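You operate a simulated robot arm through the tools that you are given. There is no shell and no other tool. Be economical: measure what you need, move in short steps, check, and stop when the job is done.

The job below is to be done with a simulated two-armed robot. You get a single attempt, and the scene is never put back.

JOB
On the top of the road side table, fold the striped cloth in half, so that its two long edges meet.

It is judged by the outcome, as a careful person would: the job done as asked, and still so three seconds after it is handed in. It fails if anything else is knocked over, pushed out of place, dropped, spilled or broken. Flat cloth is picked up by pressing the open fingertips on it (5 to 10 N) and closing them slowly along it; thin cloth reads only 2 to 8 mm in the jaws.

ROBOT AND FRAMES
Two 7-joint arms with two-finger parallel grippers on one trunk, on a base that drives. Base frame: it is fixed to the floor where the robot stands at the start and does not move with it; the origin is under the middle of the robot, x ahead of it, y to its left, z up; the surface under the hand at the start is at about z = 0.78. Lengths are in m, angles in rad, forces in N, time in s.
The left shoulder is at the start at [0.07, 0.188, 1.357], the right one opposite. With the tool pointing down near the work surface each hand reaches from about 0.1 to 0.72 m from the robot's upright axis, wherever it stands, measured 20 degrees to its own side. Places, roughly: top of the road side table [0.5, 0, 0.8]. Payload 3.91 kg a hand.
The TCP of each hand is the grasp point between the finger pads, 0.03 m short of the fingertips. In the tool frame z runs along the fingers and y along their closing line. The gripper opens to 0.11 m. The fingers are 0.02 m wide and 0.01 m thick; the gripper's body (0.048 by 0.112 m) begins 0.055 m behind the TCP.
Orientation is that of the tool frame in the base frame, as a unit quaternion [x, y, z, w]. With the fingers straight down and closing along the base's y, the tool's x points along the base's -x, its y along +y and its z along -z.

CONTROLS
- The arms move only by the tool jog_arm. It takes "left_steps", "right_steps" or both (then of equal length, played together; a hand with none holds still); each is a list of rows, each an object of numbers (a shift or turn left out is 0, a gripper value left out holds the last): "hand": the closure, from 0 (fully open) to 1 (shut); "dx", "dy", "dz": the shift along the base's x, y, z in m; "ax", "ay", "az": the turn, a rotation vector about the base's x, y, z in rad. In form: [{"hand": .., "dx": .., "dy": .., "dz": .., "ax": .., "ay": .., "az": ..}, ...]. A call has 1 to 8 rows; each row shifts and turns the commanded pose from where the row before left it. Each row takes 0.2 s and may step no farther than 0.05 m and 0.15 rad from the row before; otherwise, or with a gripper value out of range, the whole call is refused. A pose out of reach is approached as far as the arm can. The call stops where the force on the tool passes 40 N (or 10 N more than at its start, if that is more) or the arm is blocked; 0.2 s more then pass. Each finger travels about 0.072 m/s and halts on what it meets, pressing with about 34 N; the grip force reading is that of the motor and also rises with nothing between the fingers. The clock runs only during rows and for 0.2 s after the last one: add rows that do not move to give the fingers time. The reply holds the time, the measured pose of the TCP, the force on the tool along the base axes, the opening and the grip force, in the units named above and with some noise, with the torque about the TCP (base axes, N m) and any sound that the robot's microphone picked up.
- Cameras (640 x 400 px; columns grow to the right, rows downward): "scene" is now at [0.1156, -0.0038, 1.549]; the picture's right is [-0.05, -1.00, -0.00], its down [-0.88, 0.04, -0.48] and it looks along [0.48, -0.02, -0.88] (base axes); focal length 264 px, centre (320, 200). "left" rides on the left gripper at [0.072, -0.017, -0.103] in its tool frame; the picture's right is [0.23, 0.97, 0.00], its down [-0.76, 0.18, -0.62] and it looks along [-0.61, 0.14, 0.78] (tool axes); focal length 222 px, centre (320, 200). "right" rides on the right gripper at [0.073, 0.017, -0.103] in its tool frame; the picture's right is [-0.23, 0.97, 0.00], its down [-0.76, -0.18, -0.62] and it looks along [-0.61, -0.14, 0.78] (tool axes); focal length 222 px, centre (320, 200). There is no depth. A picture from a camera that has moved, and an enlarged one, comes with that camera's place and axes in the base frame and with its lens.
- grab_frame(camera): a new picture of that camera. No time passes.
- raise_lower(by): slides the trunk up (or, below 0, down) by that many m; the arms and the scene camera ride with it, the base frame stays. It gives what a move gives, with no picture.
- roll_base(legs): drives the robot by 1 to 6 legs, each [ahead, turn to the left] in m and rad, along the robot's own axes; the way and the turn of a leg run together, so that a leg with both is an arc; at most 1.5 m and 3.142 rad a leg. The arms and the cameras ride along, it lands a little off, and it stops where it bumps. It gives what a move gives.
- aim_head(pan, tilt): turns the head with the scene camera to pan (to the left, within 1.501 rad either way) and tilt (down, from -0.506 to 1.204), counted from straight ahead of the robot. It gives what a move gives.
- enlarge(camera, box): a new picture of the part [left, top, right, bottom] of that camera's present view, enlarged. No time passes.
- close_job(): hands the job in; it is judged then, once.

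Work in short steps. Places have to be worked out from the pictures, the camera data and where the tool is seen: move nearer, look again, correct. Check each grasp and each placing, and mend what went wrong. You have 120 turns and 88 pictures in all, those below and enlarged ones among them. Open the grippers and draw the arms clear of the work before you hand the job in, unless the task says otherwise.

The tools are called by a JSON object that holds its "name" and its "arguments". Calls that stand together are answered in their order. jog_arm: Moves the arms, as the interface text tells. Its arguments: {"type":"object","properties":{"left_steps":{"type":"array","items":{"type":"object","properties":{"hand":{"type":"number"},"dx":{"type":"number"},"dy":{"type":"number"},"dz":{"type":"number"},"ax":{"type":"number"},"ay":{"type":"number"},"az":{"type":"number"}}}},"right_steps":{"type":"array","items":{"type":"object","properties":{"hand":{"type":"number"},"dx":{"type":"number"},"dy":{"type":"number"},"dz":{"type":"number"},"ax":{"type":"number"},"ay":{"type":"number"},"az":{"type":"number"}}}}},"required":[]} The other tools are called the same way: raise_lower (by) slides the trunk up or down; roll_base (legs) drives the base; aim_head (pan, tilt) turns the head that bears the scene camera; grab_frame (camera) takes a picture; enlarge (camera, box) takes an enlarged picture of a part of a camera's view; close_job () hands the job in.

At the start:

```text
time_s: 0.0
left_tool_pos: [0.5194, 0.0928, 0.9299]
left_ee_rot: [-0.001, 1.0, 0.0, 0.0]
left_force: [-0.1, -0.4, -0.6]
left_moment: [-0.02, 0.01, -0.01]
left_width: 0.1101
left_grip_force: 0.1
right_tool_pos: [0.4212, -0.2172, 0.8931]
right_ee_rot: [0.014, 0.998, 0.008, 0.055]
right_force: [102.8, 158.4, -261.8]
right_moment: [-20.21, -13.46, -16.03]
right_width: 0.11
right_grip_force: 0.1
trunk travel left (down, up): [-0.867, 0.073]
robot x, y, heading: [0.0, 0.0012, 0.001]
head pan, tilt: [-0.045, 1.068]
```

scene: 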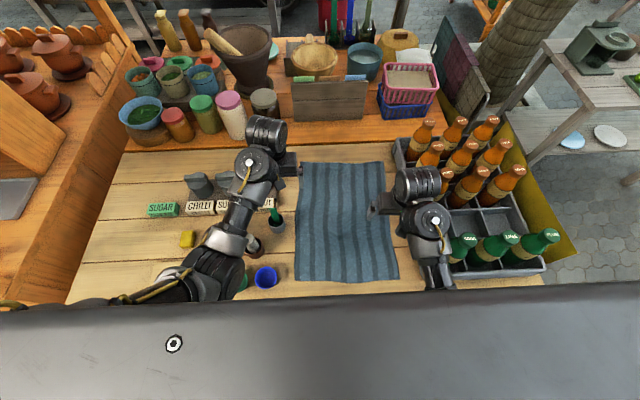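
right: 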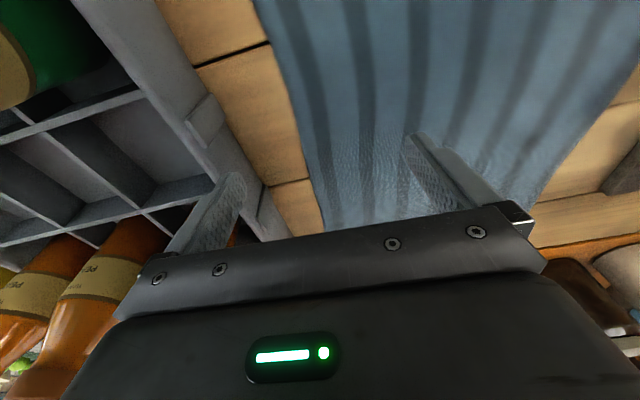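
left: 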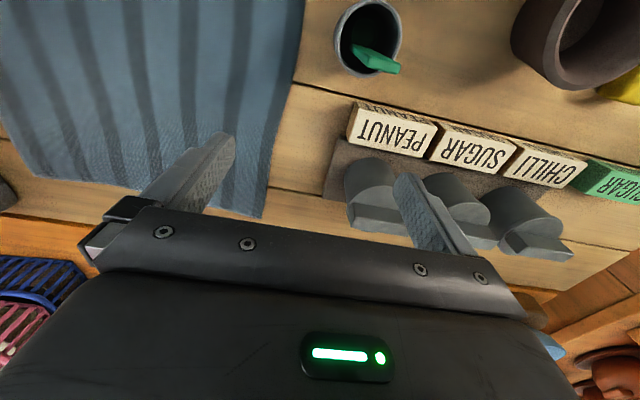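

The right hand reports a large force at rest, so I check that first with a still row and look closer.

{"name": "jog_arm", "arguments": {"left_steps": [{"hand": 0}]}}

{"name": "enlarge", "arguments": {"camera": "scene", "box": [240, 100, 560, 300]}}

```text
time_s: 0.4
left_tool_pos: [0.5198, 0.0924, 0.9298]
left_ee_rot: [0.0, 1.0, 0.0, 0.0]
left_force: [0.0, 1.0, -0.5]
left_moment: [-0.01, 0.03, 0.02]
left_width: 0.1102
left_grip_force: 0.1
right_tool_pos: [0.4251, -0.2172, 0.8945]
right_ee_rot: [0.021, 0.998, 0.009, 0.064]
right_force: [64.8, 92.8, -144.7]
right_moment: [-11.82, -6.87, -9.66]
right_width: 0.1098
right_grip_force: 0.0
trunk travel left (down, up): [-0.867, 0.073]
robot x, y, heading: [0.0023, -0.0026, -0.001]
head pan, tilt: [-0.045, 1.068]
```

```text
2.00 times, centred on (400, 200) of scene
camera zoom: at [0.1157, -0.0038, 1.549], right [-0.05, -1.0, 0.0], down [-0.88, 0.04, -0.48], along [0.48, -0.02, -0.88], focal length 527 px, centre (160, 200)
```

zoom: 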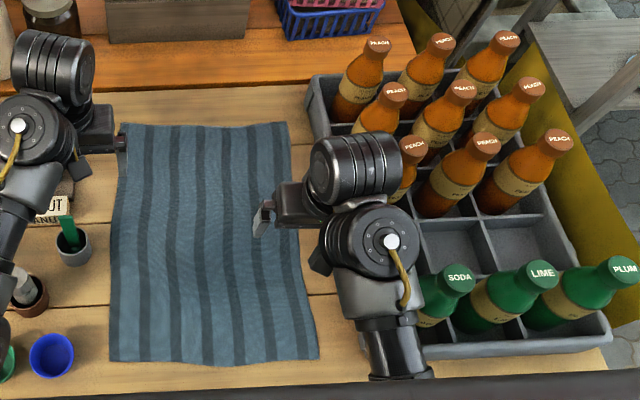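

The right wrist leans against the crate/bottles. I ease the right hand to the left (+y) in small rows and read the force.

{"name": "jog_arm", "arguments": {"right_steps": [{"dy": 0.01}, {"dy": 0.015}]}}

```text
time_s: 1.0
left_tool_pos: [0.5195, 0.0928, 0.9288]
left_ee_rot: [0.0, 1.0, 0.0, 0.0]
left_force: [-0.5, 0.4, -0.2]
left_moment: [0.04, 0.01, 0.03]
left_width: 0.1099
left_grip_force: 0.1
right_tool_pos: [0.4213, -0.1906, 0.8929]
right_ee_rot: [0.013, 0.998, 0.006, 0.054]
right_force: [0.1, -0.5, -0.3]
right_moment: [0.03, -0.02, -0.01]
right_width: 0.11
right_grip_force: 0.1
trunk travel left (down, up): [-0.867, 0.073]
robot x, y, heading: [0.0002, -0.0019, 0.004]
head pan, tilt: [-0.045, 1.068]
```

Contact gone. I raise both hands and begin turning both by -90° about z so the fingers close along the cloth's long edge.

{"name": "jog_arm", "arguments": {"left_steps": [{"dz": 0.03}, {"dz": 0.03}, {"az": -0.15}, {"az": -0.15}, {"az": -0.15}, {"az": -0.15}, {"az": -0.15}, {"az": -0.15}], "right_steps": [{"dz": 0.03, "dy": 0.03}, {"dz": 0.04, "dy": 0.03}, {"dz": 0.04, "dy": 0.03, "ay": 0.108}, {"az": -0.15}, {"az": -0.15}, {"az": -0.15}, {"az": -0.15}, {"az": -0.15}]}}

```text
time_s: 1.7
left_tool_pos: [0.5276, 0.0798, 0.9461]
left_ee_rot: [0.022, 1.0, -0.001, 0.0]
left_force: [-0.6, -15.5, -9.4]
left_moment: [1.98, -0.85, 1.23]
left_width: 0.1101
left_grip_force: 0.1
left hand out of reach, approached as far as the arm can: row 1, 2
right_tool_pos: [0.4257, -0.1236, 0.9269]
right_ee_rot: [0.013, 0.999, 0.006, 0.046]
right_force: [-0.2, 0.4, -0.3]
right_moment: [-0.02, -0.01, -0.01]
right_width: 0.1099
right_grip_force: 0.0
right hand out of reach, approached as far as the arm can: row 2, 3
trunk travel left (down, up): [-0.867, 0.073]
robot x, y, heading: [0.0033, -0.0028, 0.005]
head pan, tilt: [-0.045, 1.068]
stopped in row 3 (left hand): the force on the tool passed its limit at 115 N (the readings are from after the stop); the commanded pose is now the measured one
```

Left hand touched something and both had odd reach limits upward; I look.

{"name": "grab_frame", "arguments": {"camera": "scene"}}

{"name": "grab_frame", "arguments": {"camera": "left"}}

```text
83 pictures are left
camera scene: at [0.1165, -0.0044, 1.5489], right [-0.05, -1.0, 0.0], down [-0.88, 0.04, -0.48], along [0.48, -0.02, -0.88], focal length 264 px, centre (320, 200)
```

scene: 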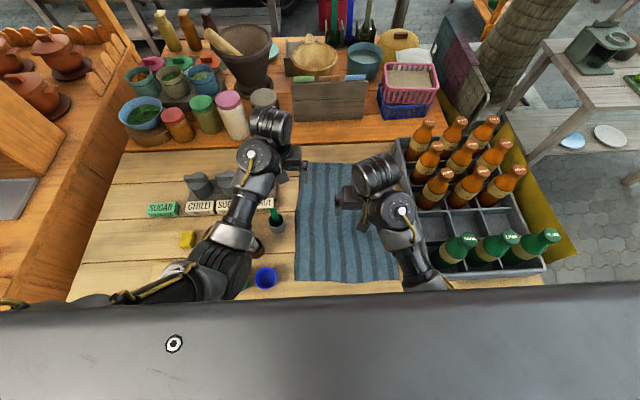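

```text
82 pictures are left
camera left: at [0.4535, 0.0654, 1.0509], right [-0.19, 0.98, 0.0], down [0.77, 0.15, 0.62], along [0.61, 0.11, -0.78], focal length 222 px, centre (320, 200)
```

left: 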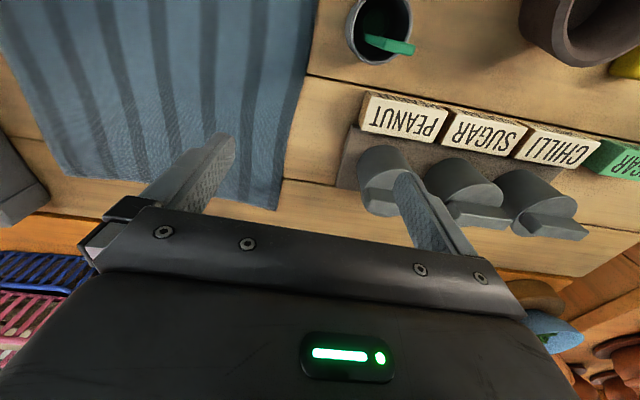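

I want to see what the grey band at the bottom is; tilt the head down more and to each side.

{"name": "aim_head", "arguments": {"pan": 0.5, "tilt": 1.2}}

{"name": "grab_frame", "arguments": {"camera": "scene"}}

```text
time_s: 2.7
left_tool_pos: [0.5276, 0.0809, 0.9465]
left_ee_rot: [0.021, 1.0, -0.001, 0.001]
left_force: [-0.9, -28.6, -16.3]
left_moment: [3.64, -1.41, 2.37]
left_width: 0.1104
left_grip_force: 0.0
right_tool_pos: [0.4245, -0.1233, 0.9276]
right_ee_rot: [0.013, 0.999, 0.007, 0.045]
right_force: [-0.2, 0.5, -0.2]
right_moment: [-0.04, 0.02, -0.02]
right_width: 0.1099
right_grip_force: 0.0
trunk travel left (down, up): [-0.867, 0.073]
robot x, y, heading: [-0.0, 0.0008, 0.0]
head pan, tilt: [0.499, 1.201]
```

```text
81 pictures are left
camera scene: at [0.0998, 0.0259, 1.541], right [0.48, -0.88, 0.0], down [-0.82, -0.45, -0.36], along [0.32, 0.17, -0.93], focal length 264 px, centre (320, 200)
```

scene: 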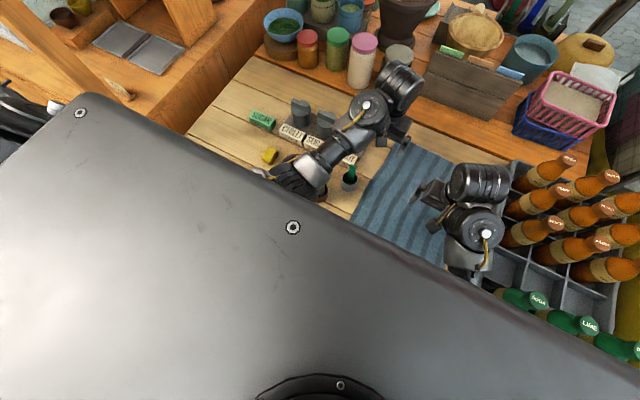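

That band is the robot's own chest; the left elbow sticks out toward the left wooden counter. I look at the left and the right elbow.

{"name": "aim_head", "arguments": {"pan": 1.3, "tilt": 0.8}}

{"name": "grab_frame", "arguments": {"camera": "scene"}}

{"name": "aim_head", "arguments": {"pan": -1.2, "tilt": 0.8}}

{"name": "grab_frame", "arguments": {"camera": "scene"}}

```text
time_s: 3.8
left_tool_pos: [0.526, 0.0809, 0.9475]
left_ee_rot: [0.021, 1.0, -0.002, 0.001]
left_force: [-1.6, -31.2, -20.3]
left_moment: [3.98, -1.79, 2.57]
left_width: 0.11
left_grip_force: 0.1
right_tool_pos: [0.4242, -0.1227, 0.927]
right_ee_rot: [0.013, 0.999, 0.007, 0.045]
right_force: [0.6, 0.3, 0.0]
right_moment: [0.02, 0.06, 0.04]
right_width: 0.1099
right_grip_force: 0.1
trunk travel left (down, up): [-0.867, 0.073]
robot x, y, heading: [0.0007, 0.0001, -0.003]
head pan, tilt: [1.3, 0.799]
```

```text
80 pictures are left
camera scene: at [0.0722, 0.0769, 1.5687], right [0.96, -0.27, 0.0], down [-0.19, -0.69, -0.7], along [0.19, 0.67, -0.72], focal length 264 px, centre (320, 200)
```

scene: 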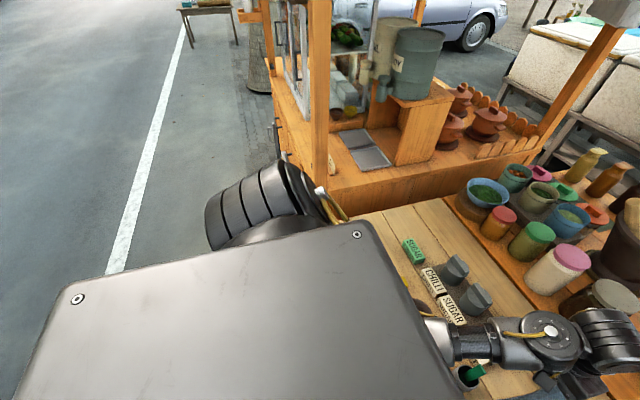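

```text
time_s: 6.1
left_tool_pos: [0.5263, 0.0807, 0.9463]
left_ee_rot: [0.021, 1.0, -0.002, 0.001]
left_force: [-2.3, -31.0, -18.3]
left_moment: [4.03, -1.79, 2.63]
left_width: 0.11
left_grip_force: 0.1
right_tool_pos: [0.4243, -0.1241, 0.9262]
right_ee_rot: [0.012, 0.999, 0.007, 0.046]
right_force: [-0.2, 0.1, 0.1]
right_moment: [0.0, -0.03, -0.02]
right_width: 0.1103
right_grip_force: 0.1
trunk travel left (down, up): [-0.867, 0.073]
robot x, y, heading: [0.0015, 0.0008, 0.002]
head pan, tilt: [-1.201, 0.799]
```

```text
79 pictures are left
camera scene: at [0.0798, -0.0759, 1.5688], right [-0.93, -0.36, 0.0], down [-0.26, 0.67, -0.7], along [0.25, -0.65, -0.72], focal length 264 px, centre (320, 200)
```

scene: 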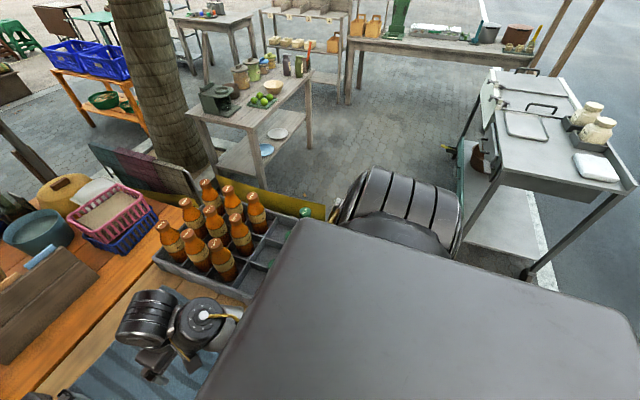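

The left elbow leans on the post of the wooden cart. Reaching farther forward draws the elbow in, so I move the left hand ahead and slightly right, checking the force.

{"name": "jog_arm", "arguments": {"left_steps": [{"dx": 0.03, "dz": -0.01}, {"dx": 0.03, "dy": -0.01}, {"dx": 0.03, "dy": -0.015}]}}

{"name": "aim_head", "arguments": {"pan": -0.045, "tilt": 1.068}}

{"name": "grab_frame", "arguments": {"camera": "scene"}}

```text
time_s: 6.9
left_tool_pos: [0.6167, 0.0569, 0.9377]
left_ee_rot: [0.024, 1.0, -0.001, 0.001]
left_force: [0.4, 0.3, -0.5]
left_moment: [0.02, -0.01, -0.01]
left_width: 0.1099
left_grip_force: 0.0
right_tool_pos: [0.424, -0.1242, 0.9262]
right_ee_rot: [0.013, 0.999, 0.007, 0.046]
right_force: [0.7, 0.2, 0.4]
right_moment: [0.02, 0.05, 0.01]
right_width: 0.1098
right_grip_force: 0.1
trunk travel left (down, up): [-0.867, 0.073]
robot x, y, heading: [-0.0002, -0.0018, 0.001]
head pan, tilt: [-1.201, 0.799]
```

```text
time_s: 8.3
left_tool_pos: [0.6167, 0.0574, 0.9389]
left_ee_rot: [0.022, 1.0, -0.002, 0.001]
left_force: [-1.5, 0.0, 0.2]
left_moment: [0.01, -0.02, -0.04]
left_width: 0.1101
left_grip_force: 0.0
right_tool_pos: [0.424, -0.123, 0.927]
right_ee_rot: [0.012, 0.999, 0.008, 0.045]
right_force: [-0.2, 0.0, 0.2]
right_moment: [-0.01, -0.01, 0.0]
right_width: 0.1101
right_grip_force: 0.0
trunk travel left (down, up): [-0.867, 0.073]
robot x, y, heading: [-0.0034, -0.0012, -0.001]
head pan, tilt: [-0.045, 1.068]
```

```text
78 pictures are left
camera scene: at [0.1157, -0.0037, 1.5491], right [-0.05, -1.0, 0.0], down [-0.88, 0.04, -0.48], along [0.48, -0.02, -0.88], focal length 264 px, centre (320, 200)
```

scene: 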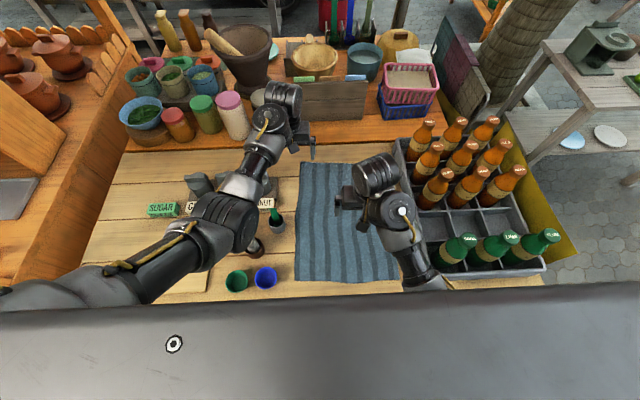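

Free again. Now rotate both hands by -90° about z in place at this height, in two calls.

{"name": "jog_arm", "arguments": {"left_steps": [{"az": -0.15}, {"az": -0.15}, {"az": -0.15}, {"az": -0.15}, {"az": -0.15}], "right_steps": [{"az": -0.15}, {"az": -0.15}, {"az": -0.15}, {"az": -0.15}, {"az": -0.15}]}}

```text
time_s: 9.5
left_tool_pos: [0.6172, 0.0568, 0.9372]
left_ee_rot: [0.388, 0.922, -0.002, 0.001]
left_force: [0.1, 0.4, 1.0]
left_moment: [0.02, 0.0, -0.01]
left_width: 0.11
left_grip_force: 0.0
right_tool_pos: [0.413, -0.1345, 0.9116]
right_ee_rot: [0.379, 0.924, -0.01, 0.045]
right_force: [0.7, -0.1, 0.4]
right_moment: [-0.01, 0.0, 0.03]
right_width: 0.1101
right_grip_force: 0.0
right hand out of reach, approached as far as the arm can: row 2, 4, 5
trunk travel left (down, up): [-0.867, 0.073]
robot x, y, heading: [0.0049, -0.0008, 0.001]
head pan, tilt: [-0.045, 1.068]
```

The right hand is limited when high near the body; I raise the trunk fully to give the arms room, then finish turning.

{"name": "raise_lower", "arguments": {"by": 0.07}}

{"name": "jog_arm", "arguments": {"left_steps": [{"az": -0.15}, {"az": -0.15}, {"az": -0.15}, {"az": -0.15}, {"az": -0.15}], "right_steps": [{"az": -0.15, "dz": -0.01}, {"az": -0.15, "dz": -0.01}, {"az": -0.15}, {"az": -0.15}, {"az": -0.15}]}}

{"name": "grab_frame", "arguments": {"camera": "scene"}}

{"name": "grab_frame", "arguments": {"camera": "left"}}

```text
time_s: 10.6
left_tool_pos: [0.6172, 0.055, 1.0072]
left_ee_rot: [0.386, 0.923, -0.002, 0.0]
left_force: [0.3, -0.3, 0.2]
left_moment: [-0.02, -0.01, -0.04]
left_width: 0.1098
left_grip_force: 0.1
right_tool_pos: [0.4132, -0.1345, 0.9812]
right_ee_rot: [0.378, 0.925, -0.009, 0.045]
right_force: [0.6, 0.5, 0.1]
right_moment: [0.01, 0.01, 0.01]
right_width: 0.1102
right_grip_force: 0.1
trunk travel left (down, up): [-0.937, 0.003]
robot x, y, heading: [0.0004, 0.004, 0.002]
head pan, tilt: [-0.045, 1.068]
```

```text
time_s: 11.8
left_tool_pos: [0.6163, 0.0563, 1.0058]
left_ee_rot: [0.698, 0.716, -0.002, -0.001]
left_force: [-0.8, -0.2, -0.5]
left_moment: [0.01, 0.03, -0.02]
left_width: 0.1099
left_grip_force: 0.0
right_tool_pos: [0.4122, -0.1347, 0.961]
right_ee_rot: [0.691, 0.722, -0.026, 0.038]
right_force: [-1.0, 0.0, 0.6]
right_moment: [-0.01, 0.0, 0.01]
right_width: 0.1099
right_grip_force: 0.0
trunk travel left (down, up): [-0.937, 0.003]
robot x, y, heading: [-0.0024, 0.0008, 0.004]
head pan, tilt: [-0.045, 1.068]
```

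```text
77 pictures are left
camera scene: at [0.116, -0.0037, 1.619], right [-0.05, -1.0, 0.0], down [-0.88, 0.04, -0.48], along [0.48, -0.02, -0.88], focal length 264 px, centre (320, 200)
```

scene: 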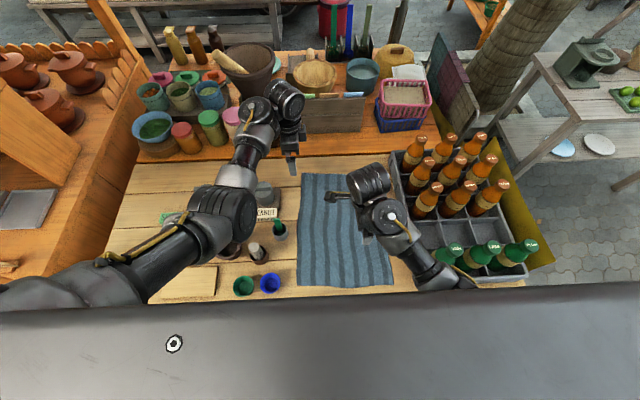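

```text
76 pictures are left
camera left: at [0.5976, 0.1271, 1.1113], right [0.97, 0.25, 0.0], down [0.2, -0.76, 0.62], along [0.16, -0.6, -0.78], focal length 222 px, centre (320, 200)
```

left: 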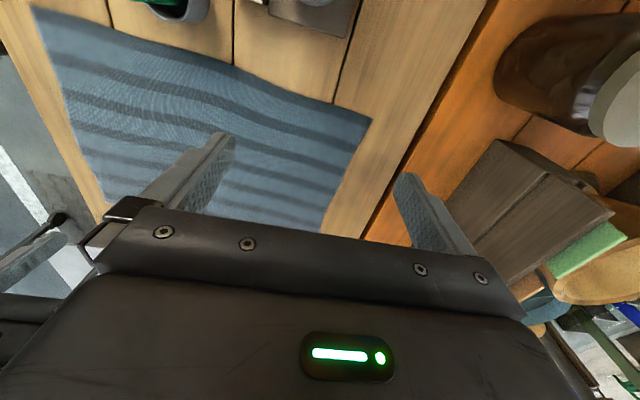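

Left edge estimated from (0.279,0.063) to (0.698,0.038), right edge from (0.264,-0.231) to (0.68,-0.254). I lower the left hand over the far end of the left edge with the jaws half closed.

{"name": "jog_arm", "arguments": {"left_steps": [{"hand": 0.5, "dx": 0.017, "dy": -0.012, "dz": -0.04}, {"dx": 0.017, "dy": -0.012, "dz": -0.04}, {"dz": -0.04}, {"dz": -0.03}, {"dz": -0.02}]}}

{"name": "grab_frame", "arguments": {"camera": "scene"}}

{"name": "grab_frame", "arguments": {"camera": "left"}}

```text
time_s: 12.9
left_tool_pos: [0.6226, 0.0516, 0.8817]
left_ee_rot: [0.697, 0.717, -0.002, 0.0]
left_force: [-0.3, 0.0, 0.2]
left_moment: [0.03, -0.02, 0.02]
left_width: 0.055
left_grip_force: 0.1
left hand out of reach, approached as far as the arm can: row 2, 3, 4, 5
right_tool_pos: [0.4125, -0.1353, 0.962]
right_ee_rot: [0.69, 0.723, -0.025, 0.038]
right_force: [0.3, 0.9, -0.4]
right_moment: [0.02, -0.01, 0.02]
right_width: 0.1101
right_grip_force: 0.0
trunk travel left (down, up): [-0.937, 0.003]
robot x, y, heading: [0.0027, -0.0004, -0.001]
head pan, tilt: [-0.045, 1.068]
```

```text
75 pictures are left
camera scene: at [0.1161, -0.0044, 1.619], right [-0.05, -1.0, 0.0], down [-0.88, 0.04, -0.48], along [0.48, -0.02, -0.88], focal length 264 px, centre (320, 200)
```

scene: 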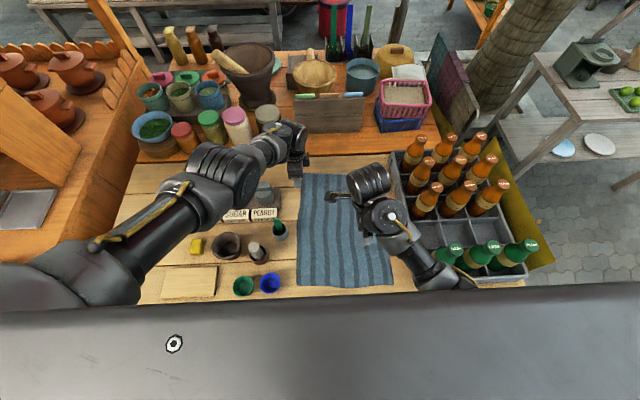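

```text
74 pictures are left
camera left: at [0.604, 0.1225, 0.9868], right [0.97, 0.25, 0.0], down [0.2, -0.76, 0.62], along [0.16, -0.6, -0.78], focal length 222 px, centre (320, 200)
```

left: 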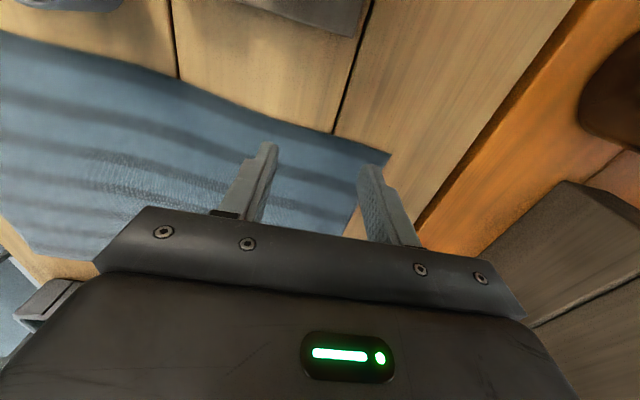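

The left arm cannot reach far across, so roles swap: right hand takes the far end, left hand the near end. I move the right hand forward (staying right of the left hand) while the left retreats toward the near corner.

{"name": "jog_arm", "arguments": {"left_steps": [{"dz": 0.03}, {"dz": 0.03, "dx": -0.02}, {"dx": -0.04}, {"dx": -0.04}, {"dx": -0.04}, {"dx": -0.04}], "right_steps": [{"dx": 0.0}, {"dx": 0.03}, {"dx": 0.04}, {"dx": 0.04}, {"dx": 0.04}, {"dx": 0.03, "dy": 0.02}]}}

{"name": "grab_frame", "arguments": {"camera": "scene"}}

```text
time_s: 14.3
left_tool_pos: [0.4429, 0.0526, 0.9377]
left_ee_rot: [0.696, 0.718, -0.002, 0.001]
left_force: [-1.3, -0.2, 0.0]
left_moment: [-0.01, -0.01, -0.01]
left_width: 0.055
left_grip_force: 0.2
right_tool_pos: [0.5912, -0.1106, 0.9621]
right_ee_rot: [0.69, 0.722, -0.028, 0.039]
right_force: [0.1, 0.0, 0.9]
right_moment: [0.01, 0.02, 0.02]
right_width: 0.1101
right_grip_force: 0.1
trunk travel left (down, up): [-0.937, 0.003]
robot x, y, heading: [0.0013, 0.0023, 0.001]
head pan, tilt: [-0.045, 1.068]
```

```text
73 pictures are left
camera scene: at [0.116, 0.0005, 1.619], right [-0.04, -1.0, 0.0], down [-0.88, 0.04, -0.48], along [0.48, -0.02, -0.88], focal length 264 px, centre (320, 200)
```

scene: 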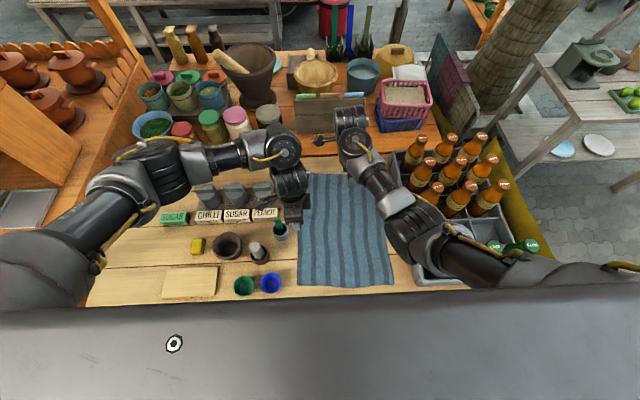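

Both arms move freely. Continue: left to the near part of the left edge, right to above the far left corner.

{"name": "jog_arm", "arguments": {"left_steps": [{"dx": -0.03}, {"dx": -0.03}, {"dx": -0.03}, {"dx": -0.02}, {"dx": 0}], "right_steps": [{"dx": 0.01, "hand": 0.5}, {"dy": 0.03, "dx": 0.01}, {"dy": 0.03}, {"dy": 0.04, "dz": -0.02}, {"dy": 0.04, "dz": -0.03}]}}

{"name": "grab_frame", "arguments": {"camera": "scene"}}

{"name": "grab_frame", "arguments": {"camera": "right"}}

{"name": "grab_frame", "arguments": {"camera": "left"}}

```text
time_s: 15.8
left_tool_pos: [0.3329, 0.0515, 0.9444]
left_ee_rot: [0.697, 0.717, -0.001, 0.0]
left_force: [0.9, 0.3, -0.2]
left_moment: [0.03, 0.0, 0.01]
left_width: 0.0554
left_grip_force: 0.0
right_tool_pos: [0.6148, -0.009, 0.91]
right_ee_rot: [0.7, 0.711, -0.036, 0.049]
right_force: [-0.3, -0.4, -0.5]
right_moment: [0.01, -0.02, 0.0]
right_width: 0.055
right_grip_force: 0.1
right hand out of reach, approached as far as the arm can: row 5
trunk travel left (down, up): [-0.937, 0.003]
robot x, y, heading: [0.0001, 0.0016, -0.005]
head pan, tilt: [-0.045, 1.068]
stopped in row 5 (right hand): the arm was blocked; the commanded pose is now the measured one
```

```text
72 pictures are left
camera scene: at [0.1144, -0.0033, 1.6192], right [-0.05, -1.0, 0.0], down [-0.88, 0.04, -0.48], along [0.48, -0.02, -0.88], focal length 264 px, centre (320, 200)
```

scene: 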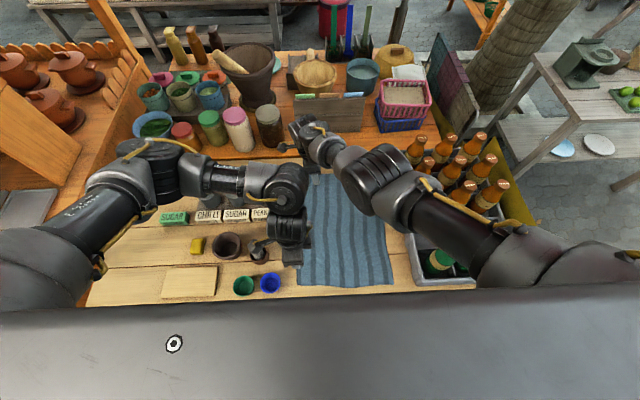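

```text
71 pictures are left
camera right: at [0.6286, 0.0756, 1.0041], right [0.98, -0.21, 0.04], down [-0.18, -0.69, 0.71], along [-0.12, -0.7, -0.71], focal length 222 px, centre (320, 200)
```

right: 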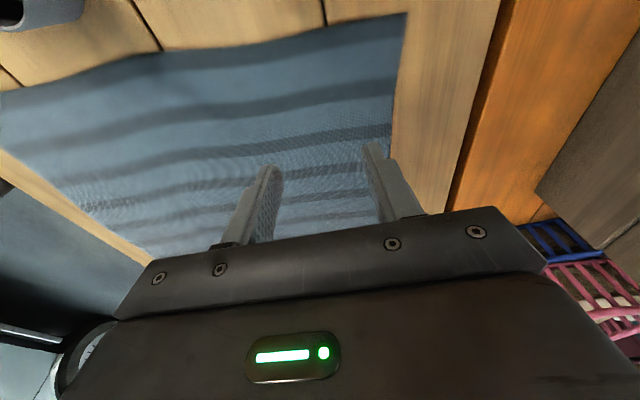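

```text
70 pictures are left
camera left: at [0.3137, 0.1234, 1.0484], right [0.97, 0.26, 0.0], down [0.2, -0.76, 0.62], along [0.16, -0.6, -0.78], focal length 222 px, centre (320, 200)
```

left: 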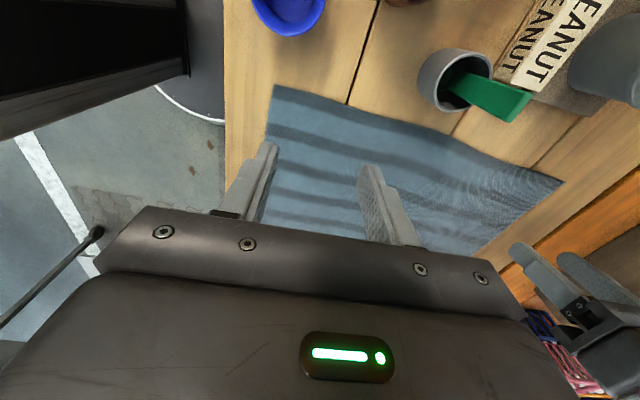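

Left is in place above the near end; right needs a bit more reach. I lower the trunk 5 cm and extend right further toward the corner.

{"name": "raise_lower", "arguments": {"by": -0.05}}

{"name": "jog_arm", "arguments": {"right_steps": [{"dy": 0.02}, {"dy": 0.02}, {"dx": 0.01}]}}

```text
time_s: 16.7
left_tool_pos: [0.3331, 0.0523, 0.893]
left_ee_rot: [0.697, 0.717, -0.002, -0.001]
left_force: [-0.1, 1.0, 0.2]
left_moment: [0.0, 0.0, 0.0]
left_width: 0.055
left_grip_force: 0.0
right_tool_pos: [0.6133, -0.0085, 0.8588]
right_ee_rot: [0.7, 0.712, -0.036, 0.048]
right_force: [-0.4, 0.6, -0.5]
right_moment: [0.0, 0.0, -0.01]
right_width: 0.0549
right_grip_force: 0.1
trunk travel left (down, up): [-0.887, 0.053]
robot x, y, heading: [-0.0013, 0.0017, 0.004]
head pan, tilt: [-0.045, 1.068]
```

```text
time_s: 17.5
left_tool_pos: [0.3336, 0.0518, 0.8927]
left_ee_rot: [0.697, 0.717, -0.002, 0.0]
left_force: [0.2, -0.4, 0.1]
left_moment: [0.02, 0.03, -0.01]
left_width: 0.055
left_grip_force: 0.1
right_tool_pos: [0.6196, -0.0059, 0.8738]
right_ee_rot: [0.707, 0.705, -0.033, 0.056]
right_force: [-0.2, -0.6, -0.4]
right_moment: [0.02, 0.02, 0.01]
right_width: 0.0549
right_grip_force: 0.0
right hand out of reach, approached as far as the arm can: row 1, 2, 3
trunk travel left (down, up): [-0.887, 0.053]
robot x, y, heading: [-0.0022, 0.0007, -0.001]
head pan, tilt: [-0.045, 1.068]
```

The right hand is at its limit; tilting the tool so the wrist leans right (toward its own shoulder) should gain reach.

{"name": "jog_arm", "arguments": {"right_steps": [{"ax": 0.12}, {"ax": 0.12}, {"ax": 0.12}, {"dy": 0.015}, {"dy": 0.015}]}}

```text
time_s: 18.9
left_tool_pos: [0.3342, 0.0526, 0.8926]
left_ee_rot: [0.697, 0.717, -0.002, 0.0]
left_force: [0.2, -0.2, -0.1]
left_moment: [0.04, 0.01, -0.02]
left_width: 0.0549
left_grip_force: 0.0
right_tool_pos: [0.6204, -0.0244, 0.8486]
right_ee_rot: [0.718, 0.691, 0.07, -0.052]
right_force: [-0.7, -0.4, 0.4]
right_moment: [-0.03, 0.01, 0.0]
right_width: 0.0551
right_grip_force: 0.1
trunk travel left (down, up): [-0.887, 0.053]
robot x, y, heading: [-0.0, -0.0026, 0.001]
head pan, tilt: [-0.045, 1.068]
stopped in row 5 (right hand): the arm was blocked; the commanded pose is now the measured one
```

Blocked again; I check where.

{"name": "grab_frame", "arguments": {"camera": "scene"}}

{"name": "jog_arm", "arguments": {"right_steps": [{"dy": 0.02}, {"dy": 0.02}]}}

```text
69 pictures are left
camera scene: at [0.1157, -0.0044, 1.5691], right [-0.05, -1.0, 0.0], down [-0.88, 0.04, -0.48], along [0.48, -0.02, -0.88], focal length 264 px, centre (320, 200)
```

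scene: 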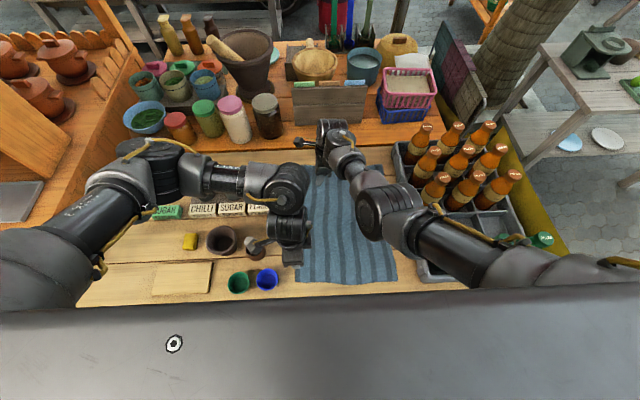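

```text
time_s: 19.7
left_tool_pos: [0.3344, 0.0525, 0.8927]
left_ee_rot: [0.697, 0.717, -0.001, -0.001]
left_force: [-0.5, 0.0, 0.3]
left_moment: [0.0, 0.02, -0.02]
left_width: 0.055
left_grip_force: 0.1
right_tool_pos: [0.6256, -0.0169, 0.8417]
right_ee_rot: [0.727, 0.683, 0.06, -0.04]
right_force: [0.0, 0.3, 0.3]
right_moment: [-0.04, 0.04, -0.03]
right_width: 0.0551
right_grip_force: 0.1
trunk travel left (down, up): [-0.887, 0.053]
robot x, y, heading: [-0.0027, -0.0002, -0.0]
head pan, tilt: [-0.045, 1.068]
stopped in row 2 (right hand): the arm was blocked; the commanded pose is now the measured one
```

Likely a wrist limit. I turn the right hand back by 0.45 rad about z and retry the move to the left.

{"name": "jog_arm", "arguments": {"right_steps": [{"az": 0.15}, {"az": 0.15}, {"az": 0.15}, {"dy": 0.02}, {"dy": 0.02}]}}

```text
time_s: 20.9
left_tool_pos: [0.3335, 0.0522, 0.8933]
left_ee_rot: [0.697, 0.717, -0.001, 0.0]
left_force: [0.3, 0.7, 0.1]
left_moment: [0.0, 0.01, -0.02]
left_width: 0.0551
left_grip_force: 0.0
right_tool_pos: [0.6053, 0.0248, 0.8534]
right_ee_rot: [0.555, 0.828, 0.049, -0.053]
right_force: [-0.2, -0.2, -0.4]
right_moment: [0.0, -0.03, -0.01]
right_width: 0.0548
right_grip_force: 0.3
right hand out of reach, approached as far as the arm can: row 3, 4, 5
trunk travel left (down, up): [-0.887, 0.053]
robot x, y, heading: [-0.0012, 0.001, 0.002]
head pan, tilt: [-0.045, 1.068]
```

Works better. Lower the trunk 3 cm (tips still ~1 cm above cloth) and push right a little further left and ahead.

{"name": "raise_lower", "arguments": {"by": -0.025}}

{"name": "jog_arm", "arguments": {"right_steps": [{"dy": 0.01, "dx": 0.01}, {"dx": 0.015}]}}

{"name": "grab_frame", "arguments": {"camera": "right"}}

{"name": "grab_frame", "arguments": {"camera": "left"}}

```text
time_s: 21.6
left_tool_pos: [0.334, 0.0515, 0.8682]
left_ee_rot: [0.698, 0.717, -0.001, 0.0]
left_force: [0.0, -0.1, 0.0]
left_moment: [-0.01, 0.0, 0.01]
left_width: 0.0549
left_grip_force: 0.1
right_tool_pos: [0.606, 0.0254, 0.8281]
right_ee_rot: [0.556, 0.828, 0.051, -0.054]
right_force: [0.0, 0.8, -0.7]
right_moment: [0.0, 0.01, 0.01]
right_width: 0.0551
right_grip_force: 0.0
trunk travel left (down, up): [-0.862, 0.078]
robot x, y, heading: [-0.0019, 0.0009, 0.002]
head pan, tilt: [-0.045, 1.068]
```

```text
time_s: 22.2
left_tool_pos: [0.3349, 0.051, 0.8688]
left_ee_rot: [0.697, 0.717, -0.002, 0.0]
left_force: [0.4, 0.2, 0.8]
left_moment: [0.01, 0.02, 0.01]
left_width: 0.0552
left_grip_force: 0.0
right_tool_pos: [0.6098, 0.023, 0.8311]
right_ee_rot: [0.557, 0.827, 0.047, -0.052]
right_force: [0.0, -0.1, 0.5]
right_moment: [-0.01, 0.01, -0.03]
right_width: 0.0551
right_grip_force: 0.1
right hand out of reach, approached as far as the arm can: row 1, 2
trunk travel left (down, up): [-0.862, 0.078]
robot x, y, heading: [0.0006, -0.0011, -0.005]
head pan, tilt: [-0.045, 1.068]
```

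```text
68 pictures are left
camera right: at [0.6021, 0.081, 0.9447], right [0.99, 0.16, -0.01], down [0.14, -0.85, 0.51], along [0.07, -0.5, -0.86], focal length 222 px, centre (320, 200)
```

right: 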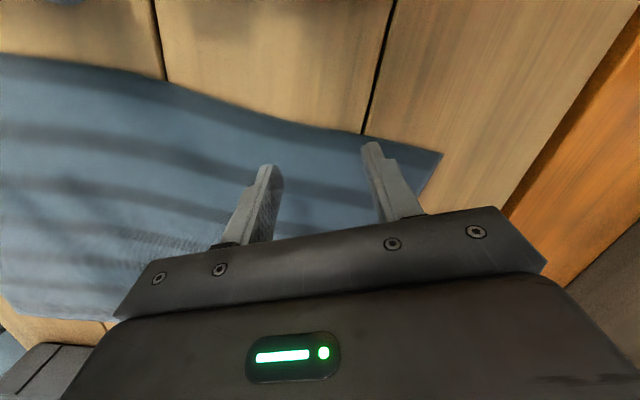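

```text
67 pictures are left
camera left: at [0.3145, 0.1231, 0.9732], right [0.97, 0.25, 0.0], down [0.2, -0.76, 0.62], along [0.16, -0.6, -0.78], focal length 222 px, centre (320, 200)
```

left: 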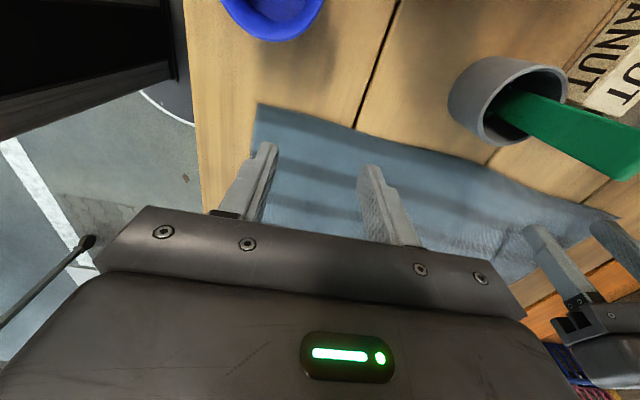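

Both hands hover at the left edge (edge y≈0.05 far, 0.06 near). I lower both to just above contact.

{"name": "jog_arm", "arguments": {"left_steps": [{"dy": -0.005, "dz": -0.02}, {"dz": -0.02}, {"dz": -0.008}, {"dz": -0.004}], "right_steps": [{"dz": -0.005}, {"dz": -0.004}, {"dz": -0.004}, {"dz": -0.003}]}}

```text
time_s: 23.2
left_tool_pos: [0.3342, 0.0479, 0.8169]
left_ee_rot: [0.697, 0.717, -0.002, 0.0]
left_force: [0.8, -0.3, -1.6]
left_moment: [-0.02, -0.02, 0.0]
left_width: 0.0549
left_grip_force: 0.0
right_tool_pos: [0.6024, 0.0246, 0.8188]
right_ee_rot: [0.555, 0.829, 0.049, -0.054]
right_force: [0.3, -0.4, 0.3]
right_moment: [-0.02, 0.0, -0.03]
right_width: 0.0548
right_grip_force: 0.1
right hand out of reach, approached as far as the arm can: row 2, 4
trunk travel left (down, up): [-0.862, 0.078]
robot x, y, heading: [-0.0014, -0.0008, -0.001]
head pan, tilt: [-0.045, 1.068]
```

Near contact; continue down in 2–3 mm rows.

{"name": "jog_arm", "arguments": {"left_steps": [{"dz": -0.002}, {"dz": -0.002}], "right_steps": [{"dx": -0.003, "dz": -0.003}, {"dz": -0.003}]}}

```text
time_s: 23.8
left_tool_pos: [0.3334, 0.0467, 0.8125]
left_ee_rot: [0.698, 0.716, -0.002, 0.0]
left_force: [0.9, 1.3, 1.8]
left_moment: [-0.01, -0.01, 0.04]
left_width: 0.0549
left_grip_force: 0.0
right_tool_pos: [0.6045, 0.0201, 0.8161]
right_ee_rot: [0.558, 0.827, 0.05, -0.052]
right_force: [-0.4, -0.5, 0.5]
right_moment: [-0.02, 0.03, 0.0]
right_width: 0.0549
right_grip_force: 0.0
trunk travel left (down, up): [-0.862, 0.078]
robot x, y, heading: [-0.0, -0.0008, -0.001]
head pan, tilt: [-0.045, 1.068]
```

{"name": "jog_arm", "arguments": {"left_steps": [{"dz": -0.001}, {"dz": -0.001}], "right_steps": [{"dy": 0.003, "dz": -0.003}, {"dz": -0.002}]}}

```text
time_s: 24.3
left_tool_pos: [0.3326, 0.0469, 0.8112]
left_ee_rot: [0.697, 0.717, -0.002, 0.001]
left_force: [-2.6, 1.5, 10.5]
left_moment: [0.03, 0.09, -0.02]
left_width: 0.055
left_grip_force: 0.1
right_tool_pos: [0.6032, 0.0169, 0.8128]
right_ee_rot: [0.556, 0.828, 0.048, -0.044]
right_force: [-3.3, 2.5, 15.7]
right_moment: [-0.21, 0.62, -0.09]
right_width: 0.0563
right_grip_force: 0.6
right hand out of reach, approached as far as the arm can: row 1
trunk travel left (down, up): [-0.862, 0.078]
robot x, y, heading: [0.0006, 0.0008, -0.004]
head pan, tilt: [-0.045, 1.068]
stopped in row 2 (right hand): the force on the tool passed its limit at 50 N (the readings are from after the stop); the commanded pose is now the measured one
```

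Both touch. The right hand is 3 cm inside the edge – too far in; I lift it slightly, go back in x for reach and toward the edge.

{"name": "jog_arm", "arguments": {"left_steps": [{"dz": 0.003}, {}, {}, {}, {}], "right_steps": [{"dz": 0.012}, {"dx": -0.02, "dy": 0.01, "az": 0.1}, {"dx": -0.005, "dy": 0.01}, {"dz": -0.004}, {"dz": -0.003}]}}

{"name": "grab_frame", "arguments": {"camera": "right"}}

```text
time_s: 25.5
left_tool_pos: [0.3328, 0.0473, 0.8148]
left_ee_rot: [0.697, 0.717, 0.0, 0.001]
left_force: [-0.5, -0.8, 0.1]
left_moment: [0.01, 0.03, -0.02]
left_width: 0.0549
left_grip_force: 0.1
right_tool_pos: [0.6028, -0.0265, 0.812]
right_ee_rot: [0.538, 0.842, 0.024, -0.017]
right_force: [-6.4, 1.8, 25.0]
right_moment: [-0.5, 0.97, -0.19]
right_width: 0.0571
right_grip_force: 2.4
trunk travel left (down, up): [-0.862, 0.078]
robot x, y, heading: [0.0035, 0.0012, -0.002]
head pan, tilt: [-0.045, 1.068]
stopped in row 5 (right hand): the force on the tool passed its limit at 46 N (the readings are from after the stop); the commanded pose is now the measured one
```

```text
66 pictures are left
camera right: at [0.5889, 0.0403, 0.9197], right [0.98, 0.2, 0.01], down [0.16, -0.8, 0.58], along [0.12, -0.56, -0.82], focal length 222 px, centre (320, 200)
```

right: 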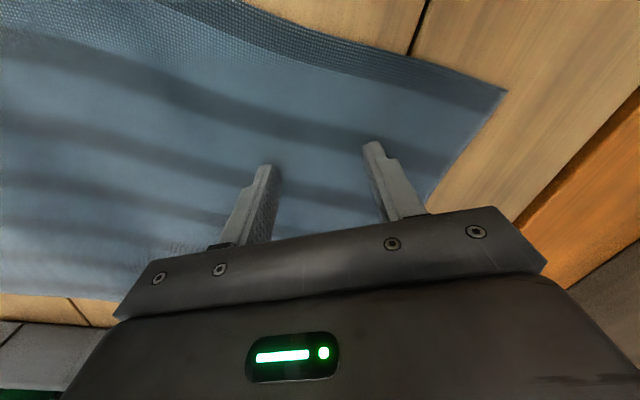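

The right arm's solution is degenerate there. Better: turn the base slightly left, which brings the right shoulder ~5 cm closer and pulls the left elbow away from the post. First lift both hands and pull the right one back.

{"name": "jog_arm", "arguments": {"left_steps": [{"dz": 0.03}, {"dz": 0.03}, {"dz": 0.03}, {"dz": 0.02}, {}], "right_steps": [{"dz": 0.03}, {"dz": 0.03, "dx": -0.02}, {"dz": 0.03, "dx": -0.03, "dy": -0.02}, {"dx": -0.03, "dy": -0.02}, {"dx": -0.02, "dy": -0.02}]}}

{"name": "grab_frame", "arguments": {"camera": "scene"}}

```text
time_s: 26.7
left_tool_pos: [0.3352, 0.0475, 0.9237]
left_ee_rot: [0.697, 0.717, -0.001, -0.001]
left_force: [0.2, -0.3, 0.1]
left_moment: [-0.01, 0.0, 0.0]
left_width: 0.0551
left_grip_force: 0.1
right_tool_pos: [0.4999, -0.0822, 0.9004]
right_ee_rot: [0.536, 0.843, 0.025, -0.021]
right_force: [-0.2, -0.8, 0.1]
right_moment: [0.04, -0.02, 0.0]
right_width: 0.0548
right_grip_force: 0.1
trunk travel left (down, up): [-0.862, 0.078]
robot x, y, heading: [-0.0016, -0.0027, -0.004]
head pan, tilt: [-0.045, 1.068]
```

```text
65 pictures are left
camera scene: at [0.1154, -0.0044, 1.5441], right [-0.04, -1.0, 0.0], down [-0.88, 0.04, -0.48], along [0.48, -0.02, -0.88], focal length 264 px, centre (320, 200)
```

scene: 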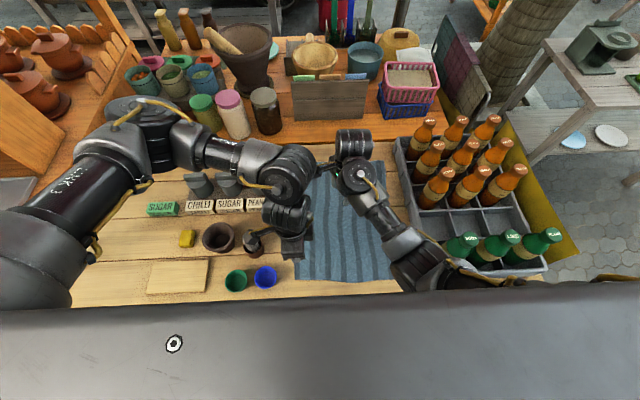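

All items still in place. Turn the base left by 0.15 rad as a first step.

{"name": "roll_base", "arguments": {"legs": [[0, 0.15]]}}

{"name": "grab_frame", "arguments": {"camera": "scene"}}

```text
time_s: 27.7
left_tool_pos: [0.3236, 0.0975, 0.9247]
left_ee_rot: [0.641, 0.768, -0.002, 0.0]
left_force: [-0.5, -1.3, 0.5]
left_moment: [0.02, -0.01, -0.03]
left_width: 0.0551
left_grip_force: 0.1
right_tool_pos: [0.5065, -0.0054, 0.9006]
right_ee_rot: [0.471, 0.882, 0.022, -0.023]
right_force: [0.5, -0.7, 0.1]
right_moment: [0.05, 0.02, -0.01]
right_width: 0.0551
right_grip_force: 0.1
trunk travel left (down, up): [-0.862, 0.078]
robot x, y, heading: [-0.0002, 0.0026, 0.15]
head pan, tilt: [-0.045, 1.068]
```

```text
64 pictures are left
camera scene: at [0.1155, 0.0132, 1.544], right [0.11, -0.99, 0.0], down [-0.87, -0.09, -0.48], along [0.48, 0.05, -0.88], focal length 264 px, centre (320, 200)
```

scene: 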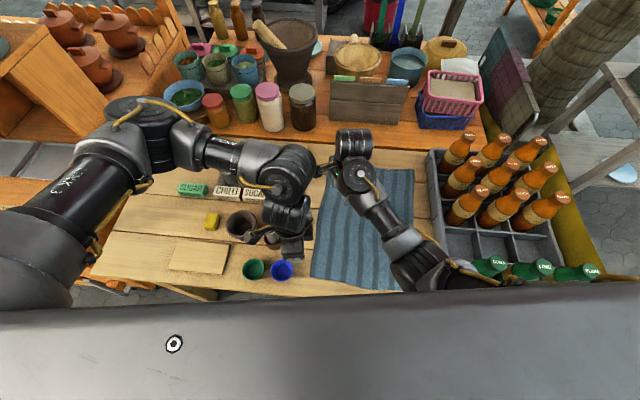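

Fine. Another 0.15 rad left.

{"name": "roll_base", "arguments": {"legs": [[0, 0.15]]}}

{"name": "jog_arm", "arguments": {"left_steps": [{"dy": -0.03, "az": -0.15}, {"dy": -0.03, "az": -0.15}, {"dy": -0.03}], "right_steps": [{"dx": 0.02, "dy": -0.02}, {"dx": 0.03, "dy": -0.01}, {"dx": 0.03}]}}

{"name": "grab_frame", "arguments": {"camera": "scene"}}

```text
time_s: 28.8
left_tool_pos: [0.307, 0.1448, 0.9253]
left_ee_rot: [0.581, 0.814, -0.002, 0.0]
left_force: [0.3, -0.3, 0.3]
left_moment: [0.0, 0.0, 0.02]
left_width: 0.0552
left_grip_force: 0.1
right_tool_pos: [0.5025, 0.0677, 0.9001]
right_ee_rot: [0.403, 0.915, 0.021, -0.025]
right_force: [0.6, 0.9, 0.6]
right_moment: [-0.02, 0.0, 0.0]
right_width: 0.055
right_grip_force: 0.0
trunk travel left (down, up): [-0.862, 0.078]
robot x, y, heading: [0.0018, -0.0002, 0.294]
head pan, tilt: [-0.045, 1.068]
```

```text
time_s: 29.6
left_tool_pos: [0.3055, 0.0509, 0.9249]
left_ee_rot: [0.697, 0.717, -0.001, 0.0]
left_force: [-0.2, -0.1, 0.1]
left_moment: [0.03, -0.02, -0.02]
left_width: 0.0551
left_grip_force: 0.0
right_tool_pos: [0.5811, 0.0383, 0.902]
right_ee_rot: [0.403, 0.915, 0.02, -0.024]
right_force: [0.1, -1.2, 0.4]
right_moment: [0.0, -0.02, 0.01]
right_width: 0.0548
right_grip_force: 0.1
trunk travel left (down, up): [-0.862, 0.078]
robot x, y, heading: [0.0028, 0.0018, 0.303]
head pan, tilt: [-0.045, 1.068]
```

```text
63 pictures are left
camera scene: at [0.1123, 0.0304, 1.544], right [0.25, -0.97, 0.0], down [-0.85, -0.22, -0.48], along [0.47, 0.12, -0.88], focal length 264 px, centre (320, 200)
```

scene: 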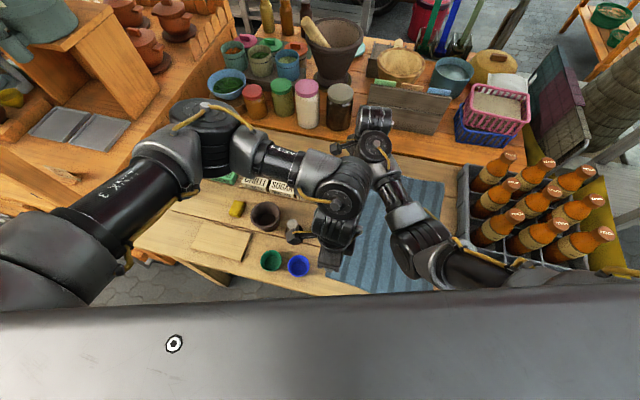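

Now the right hand has room: move it to x≈0.63 and turn it back toward closing along the edge; left to x≈0.33.

{"name": "jog_arm", "arguments": {"left_steps": [{"dx": 0.01, "dz": -0.03}, {"dx": 0.01, "dz": -0.03}, {}, {}], "right_steps": [{"dx": 0.025, "az": -0.15}, {"dx": 0.025, "az": -0.15}, {"az": -0.15, "dz": -0.03}, {"az": -0.1, "dz": -0.03}]}}

{"name": "grab_frame", "arguments": {"camera": "right"}}

{"name": "grab_frame", "arguments": {"camera": "left"}}

```text
time_s: 30.6
left_tool_pos: [0.3288, 0.0567, 0.8642]
left_ee_rot: [0.696, 0.718, -0.002, 0.001]
left_force: [-0.2, 0.6, -0.2]
left_moment: [0.0, 0.0, -0.03]
left_width: 0.0549
left_grip_force: 0.2
right_tool_pos: [0.6327, 0.0392, 0.839]
right_ee_rot: [0.637, 0.77, 0.026, -0.017]
right_force: [-0.5, 0.7, -0.4]
right_moment: [-0.01, 0.08, -0.04]
right_width: 0.0548
right_grip_force: 0.0
trunk travel left (down, up): [-0.862, 0.078]
robot x, y, heading: [-0.0013, -0.0007, 0.3]
head pan, tilt: [-0.045, 1.068]
```

```text
62 pictures are left
camera right: at [0.6366, 0.1072, 0.947], right [1.0, -0.04, 0.0], down [-0.04, -0.82, 0.57], along [-0.02, -0.57, -0.82], focal length 222 px, centre (320, 200)
```

right: 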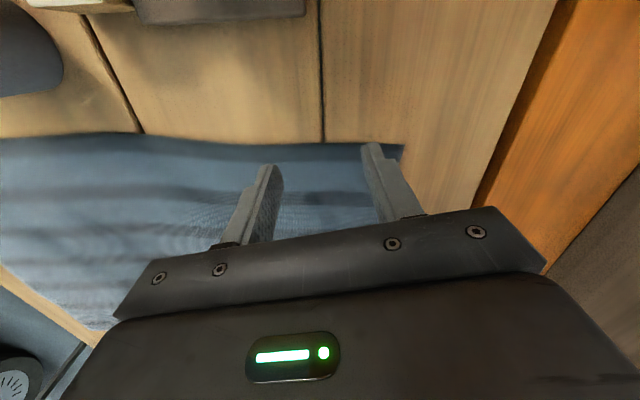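

```text
61 pictures are left
camera left: at [0.3093, 0.1273, 0.9679], right [0.97, 0.26, 0.0], down [0.2, -0.75, 0.63], along [0.16, -0.6, -0.78], focal length 222 px, centre (320, 200)
```

left: 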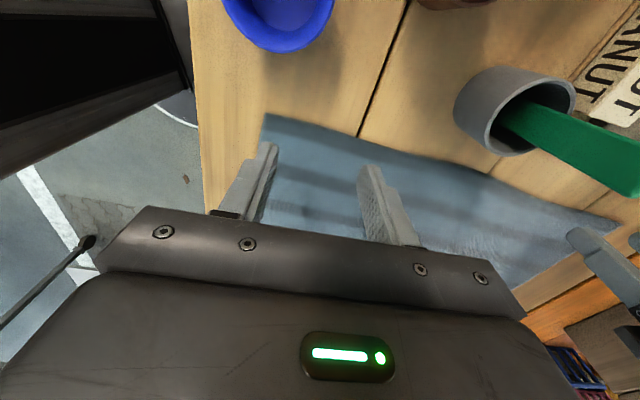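

Both hands are now well placed at the left edge (right: edge y≈0.045, left: ≈0.062). Shift slightly inward and lower to near contact.

{"name": "jog_arm", "arguments": {"left_steps": [{"hand": 0.58, "dy": -0.008, "dz": -0.02}, {"dz": -0.02}, {"dz": -0.01}, {"dz": -0.002}], "right_steps": [{"hand": 0.58, "dy": -0.006, "dz": -0.01}, {"dz": -0.01}, {"dz": -0.004}, {"dz": -0.002}]}}

```text
time_s: 31.6
left_tool_pos: [0.3262, 0.0469, 0.8138]
left_ee_rot: [0.697, 0.717, -0.001, 0.0]
left_force: [0.1, 0.4, -0.7]
left_moment: [-0.03, 0.01, -0.01]
left_width: 0.0464
left_grip_force: 0.0
right_tool_pos: [0.6343, 0.0342, 0.8145]
right_ee_rot: [0.637, 0.77, 0.027, -0.019]
right_force: [-0.1, -0.5, -0.2]
right_moment: [0.01, 0.0, -0.03]
right_width: 0.0463
right_grip_force: 0.1
trunk travel left (down, up): [-0.862, 0.078]
robot x, y, heading: [-0.0011, -0.0028, 0.302]
head pan, tilt: [-0.045, 1.068]
```

{"name": "jog_arm", "arguments": {"left_steps": [{"dz": -0.0015}, {"dz": -0.0015}], "right_steps": [{"dz": -0.0015}, {"dz": -0.0015}]}}

```text
time_s: 32.2
left_tool_pos: [0.3238, 0.0475, 0.8121]
left_ee_rot: [0.696, 0.718, -0.001, 0.001]
left_force: [-3.0, 5.5, 27.7]
left_moment: [0.09, 0.34, -0.06]
left_width: 0.046
left_grip_force: 0.1
right_tool_pos: [0.6324, 0.0335, 0.8131]
right_ee_rot: [0.636, 0.771, 0.026, -0.018]
right_force: [0.2, 0.4, 1.2]
right_moment: [-0.04, 0.02, 0.02]
right_width: 0.0458
right_grip_force: 0.0
trunk travel left (down, up): [-0.862, 0.078]
robot x, y, heading: [-0.0009, -0.006, 0.303]
head pan, tilt: [-0.045, 1.068]
```

Left presses 28 N, ease it; right just touches, press a little.

{"name": "jog_arm", "arguments": {"left_steps": [{"dz": 0.0007}, {}], "right_steps": [{"dz": -0.001}, {}]}}

```text
time_s: 32.8
left_tool_pos: [0.325, 0.0461, 0.8117]
left_ee_rot: [0.696, 0.718, -0.001, 0.002]
left_force: [3.6, 4.0, 18.7]
left_moment: [0.08, 0.2, -0.05]
left_width: 0.0459
left_grip_force: 0.1
right_tool_pos: [0.6328, 0.032, 0.8122]
right_ee_rot: [0.636, 0.771, 0.028, -0.016]
right_force: [-0.3, -0.2, 17.5]
right_moment: [-0.23, 0.48, 0.0]
right_width: 0.0459
right_grip_force: 0.1
trunk travel left (down, up): [-0.862, 0.078]
robot x, y, heading: [-0.003, -0.0001, 0.305]
head pan, tilt: [-0.045, 1.068]
```

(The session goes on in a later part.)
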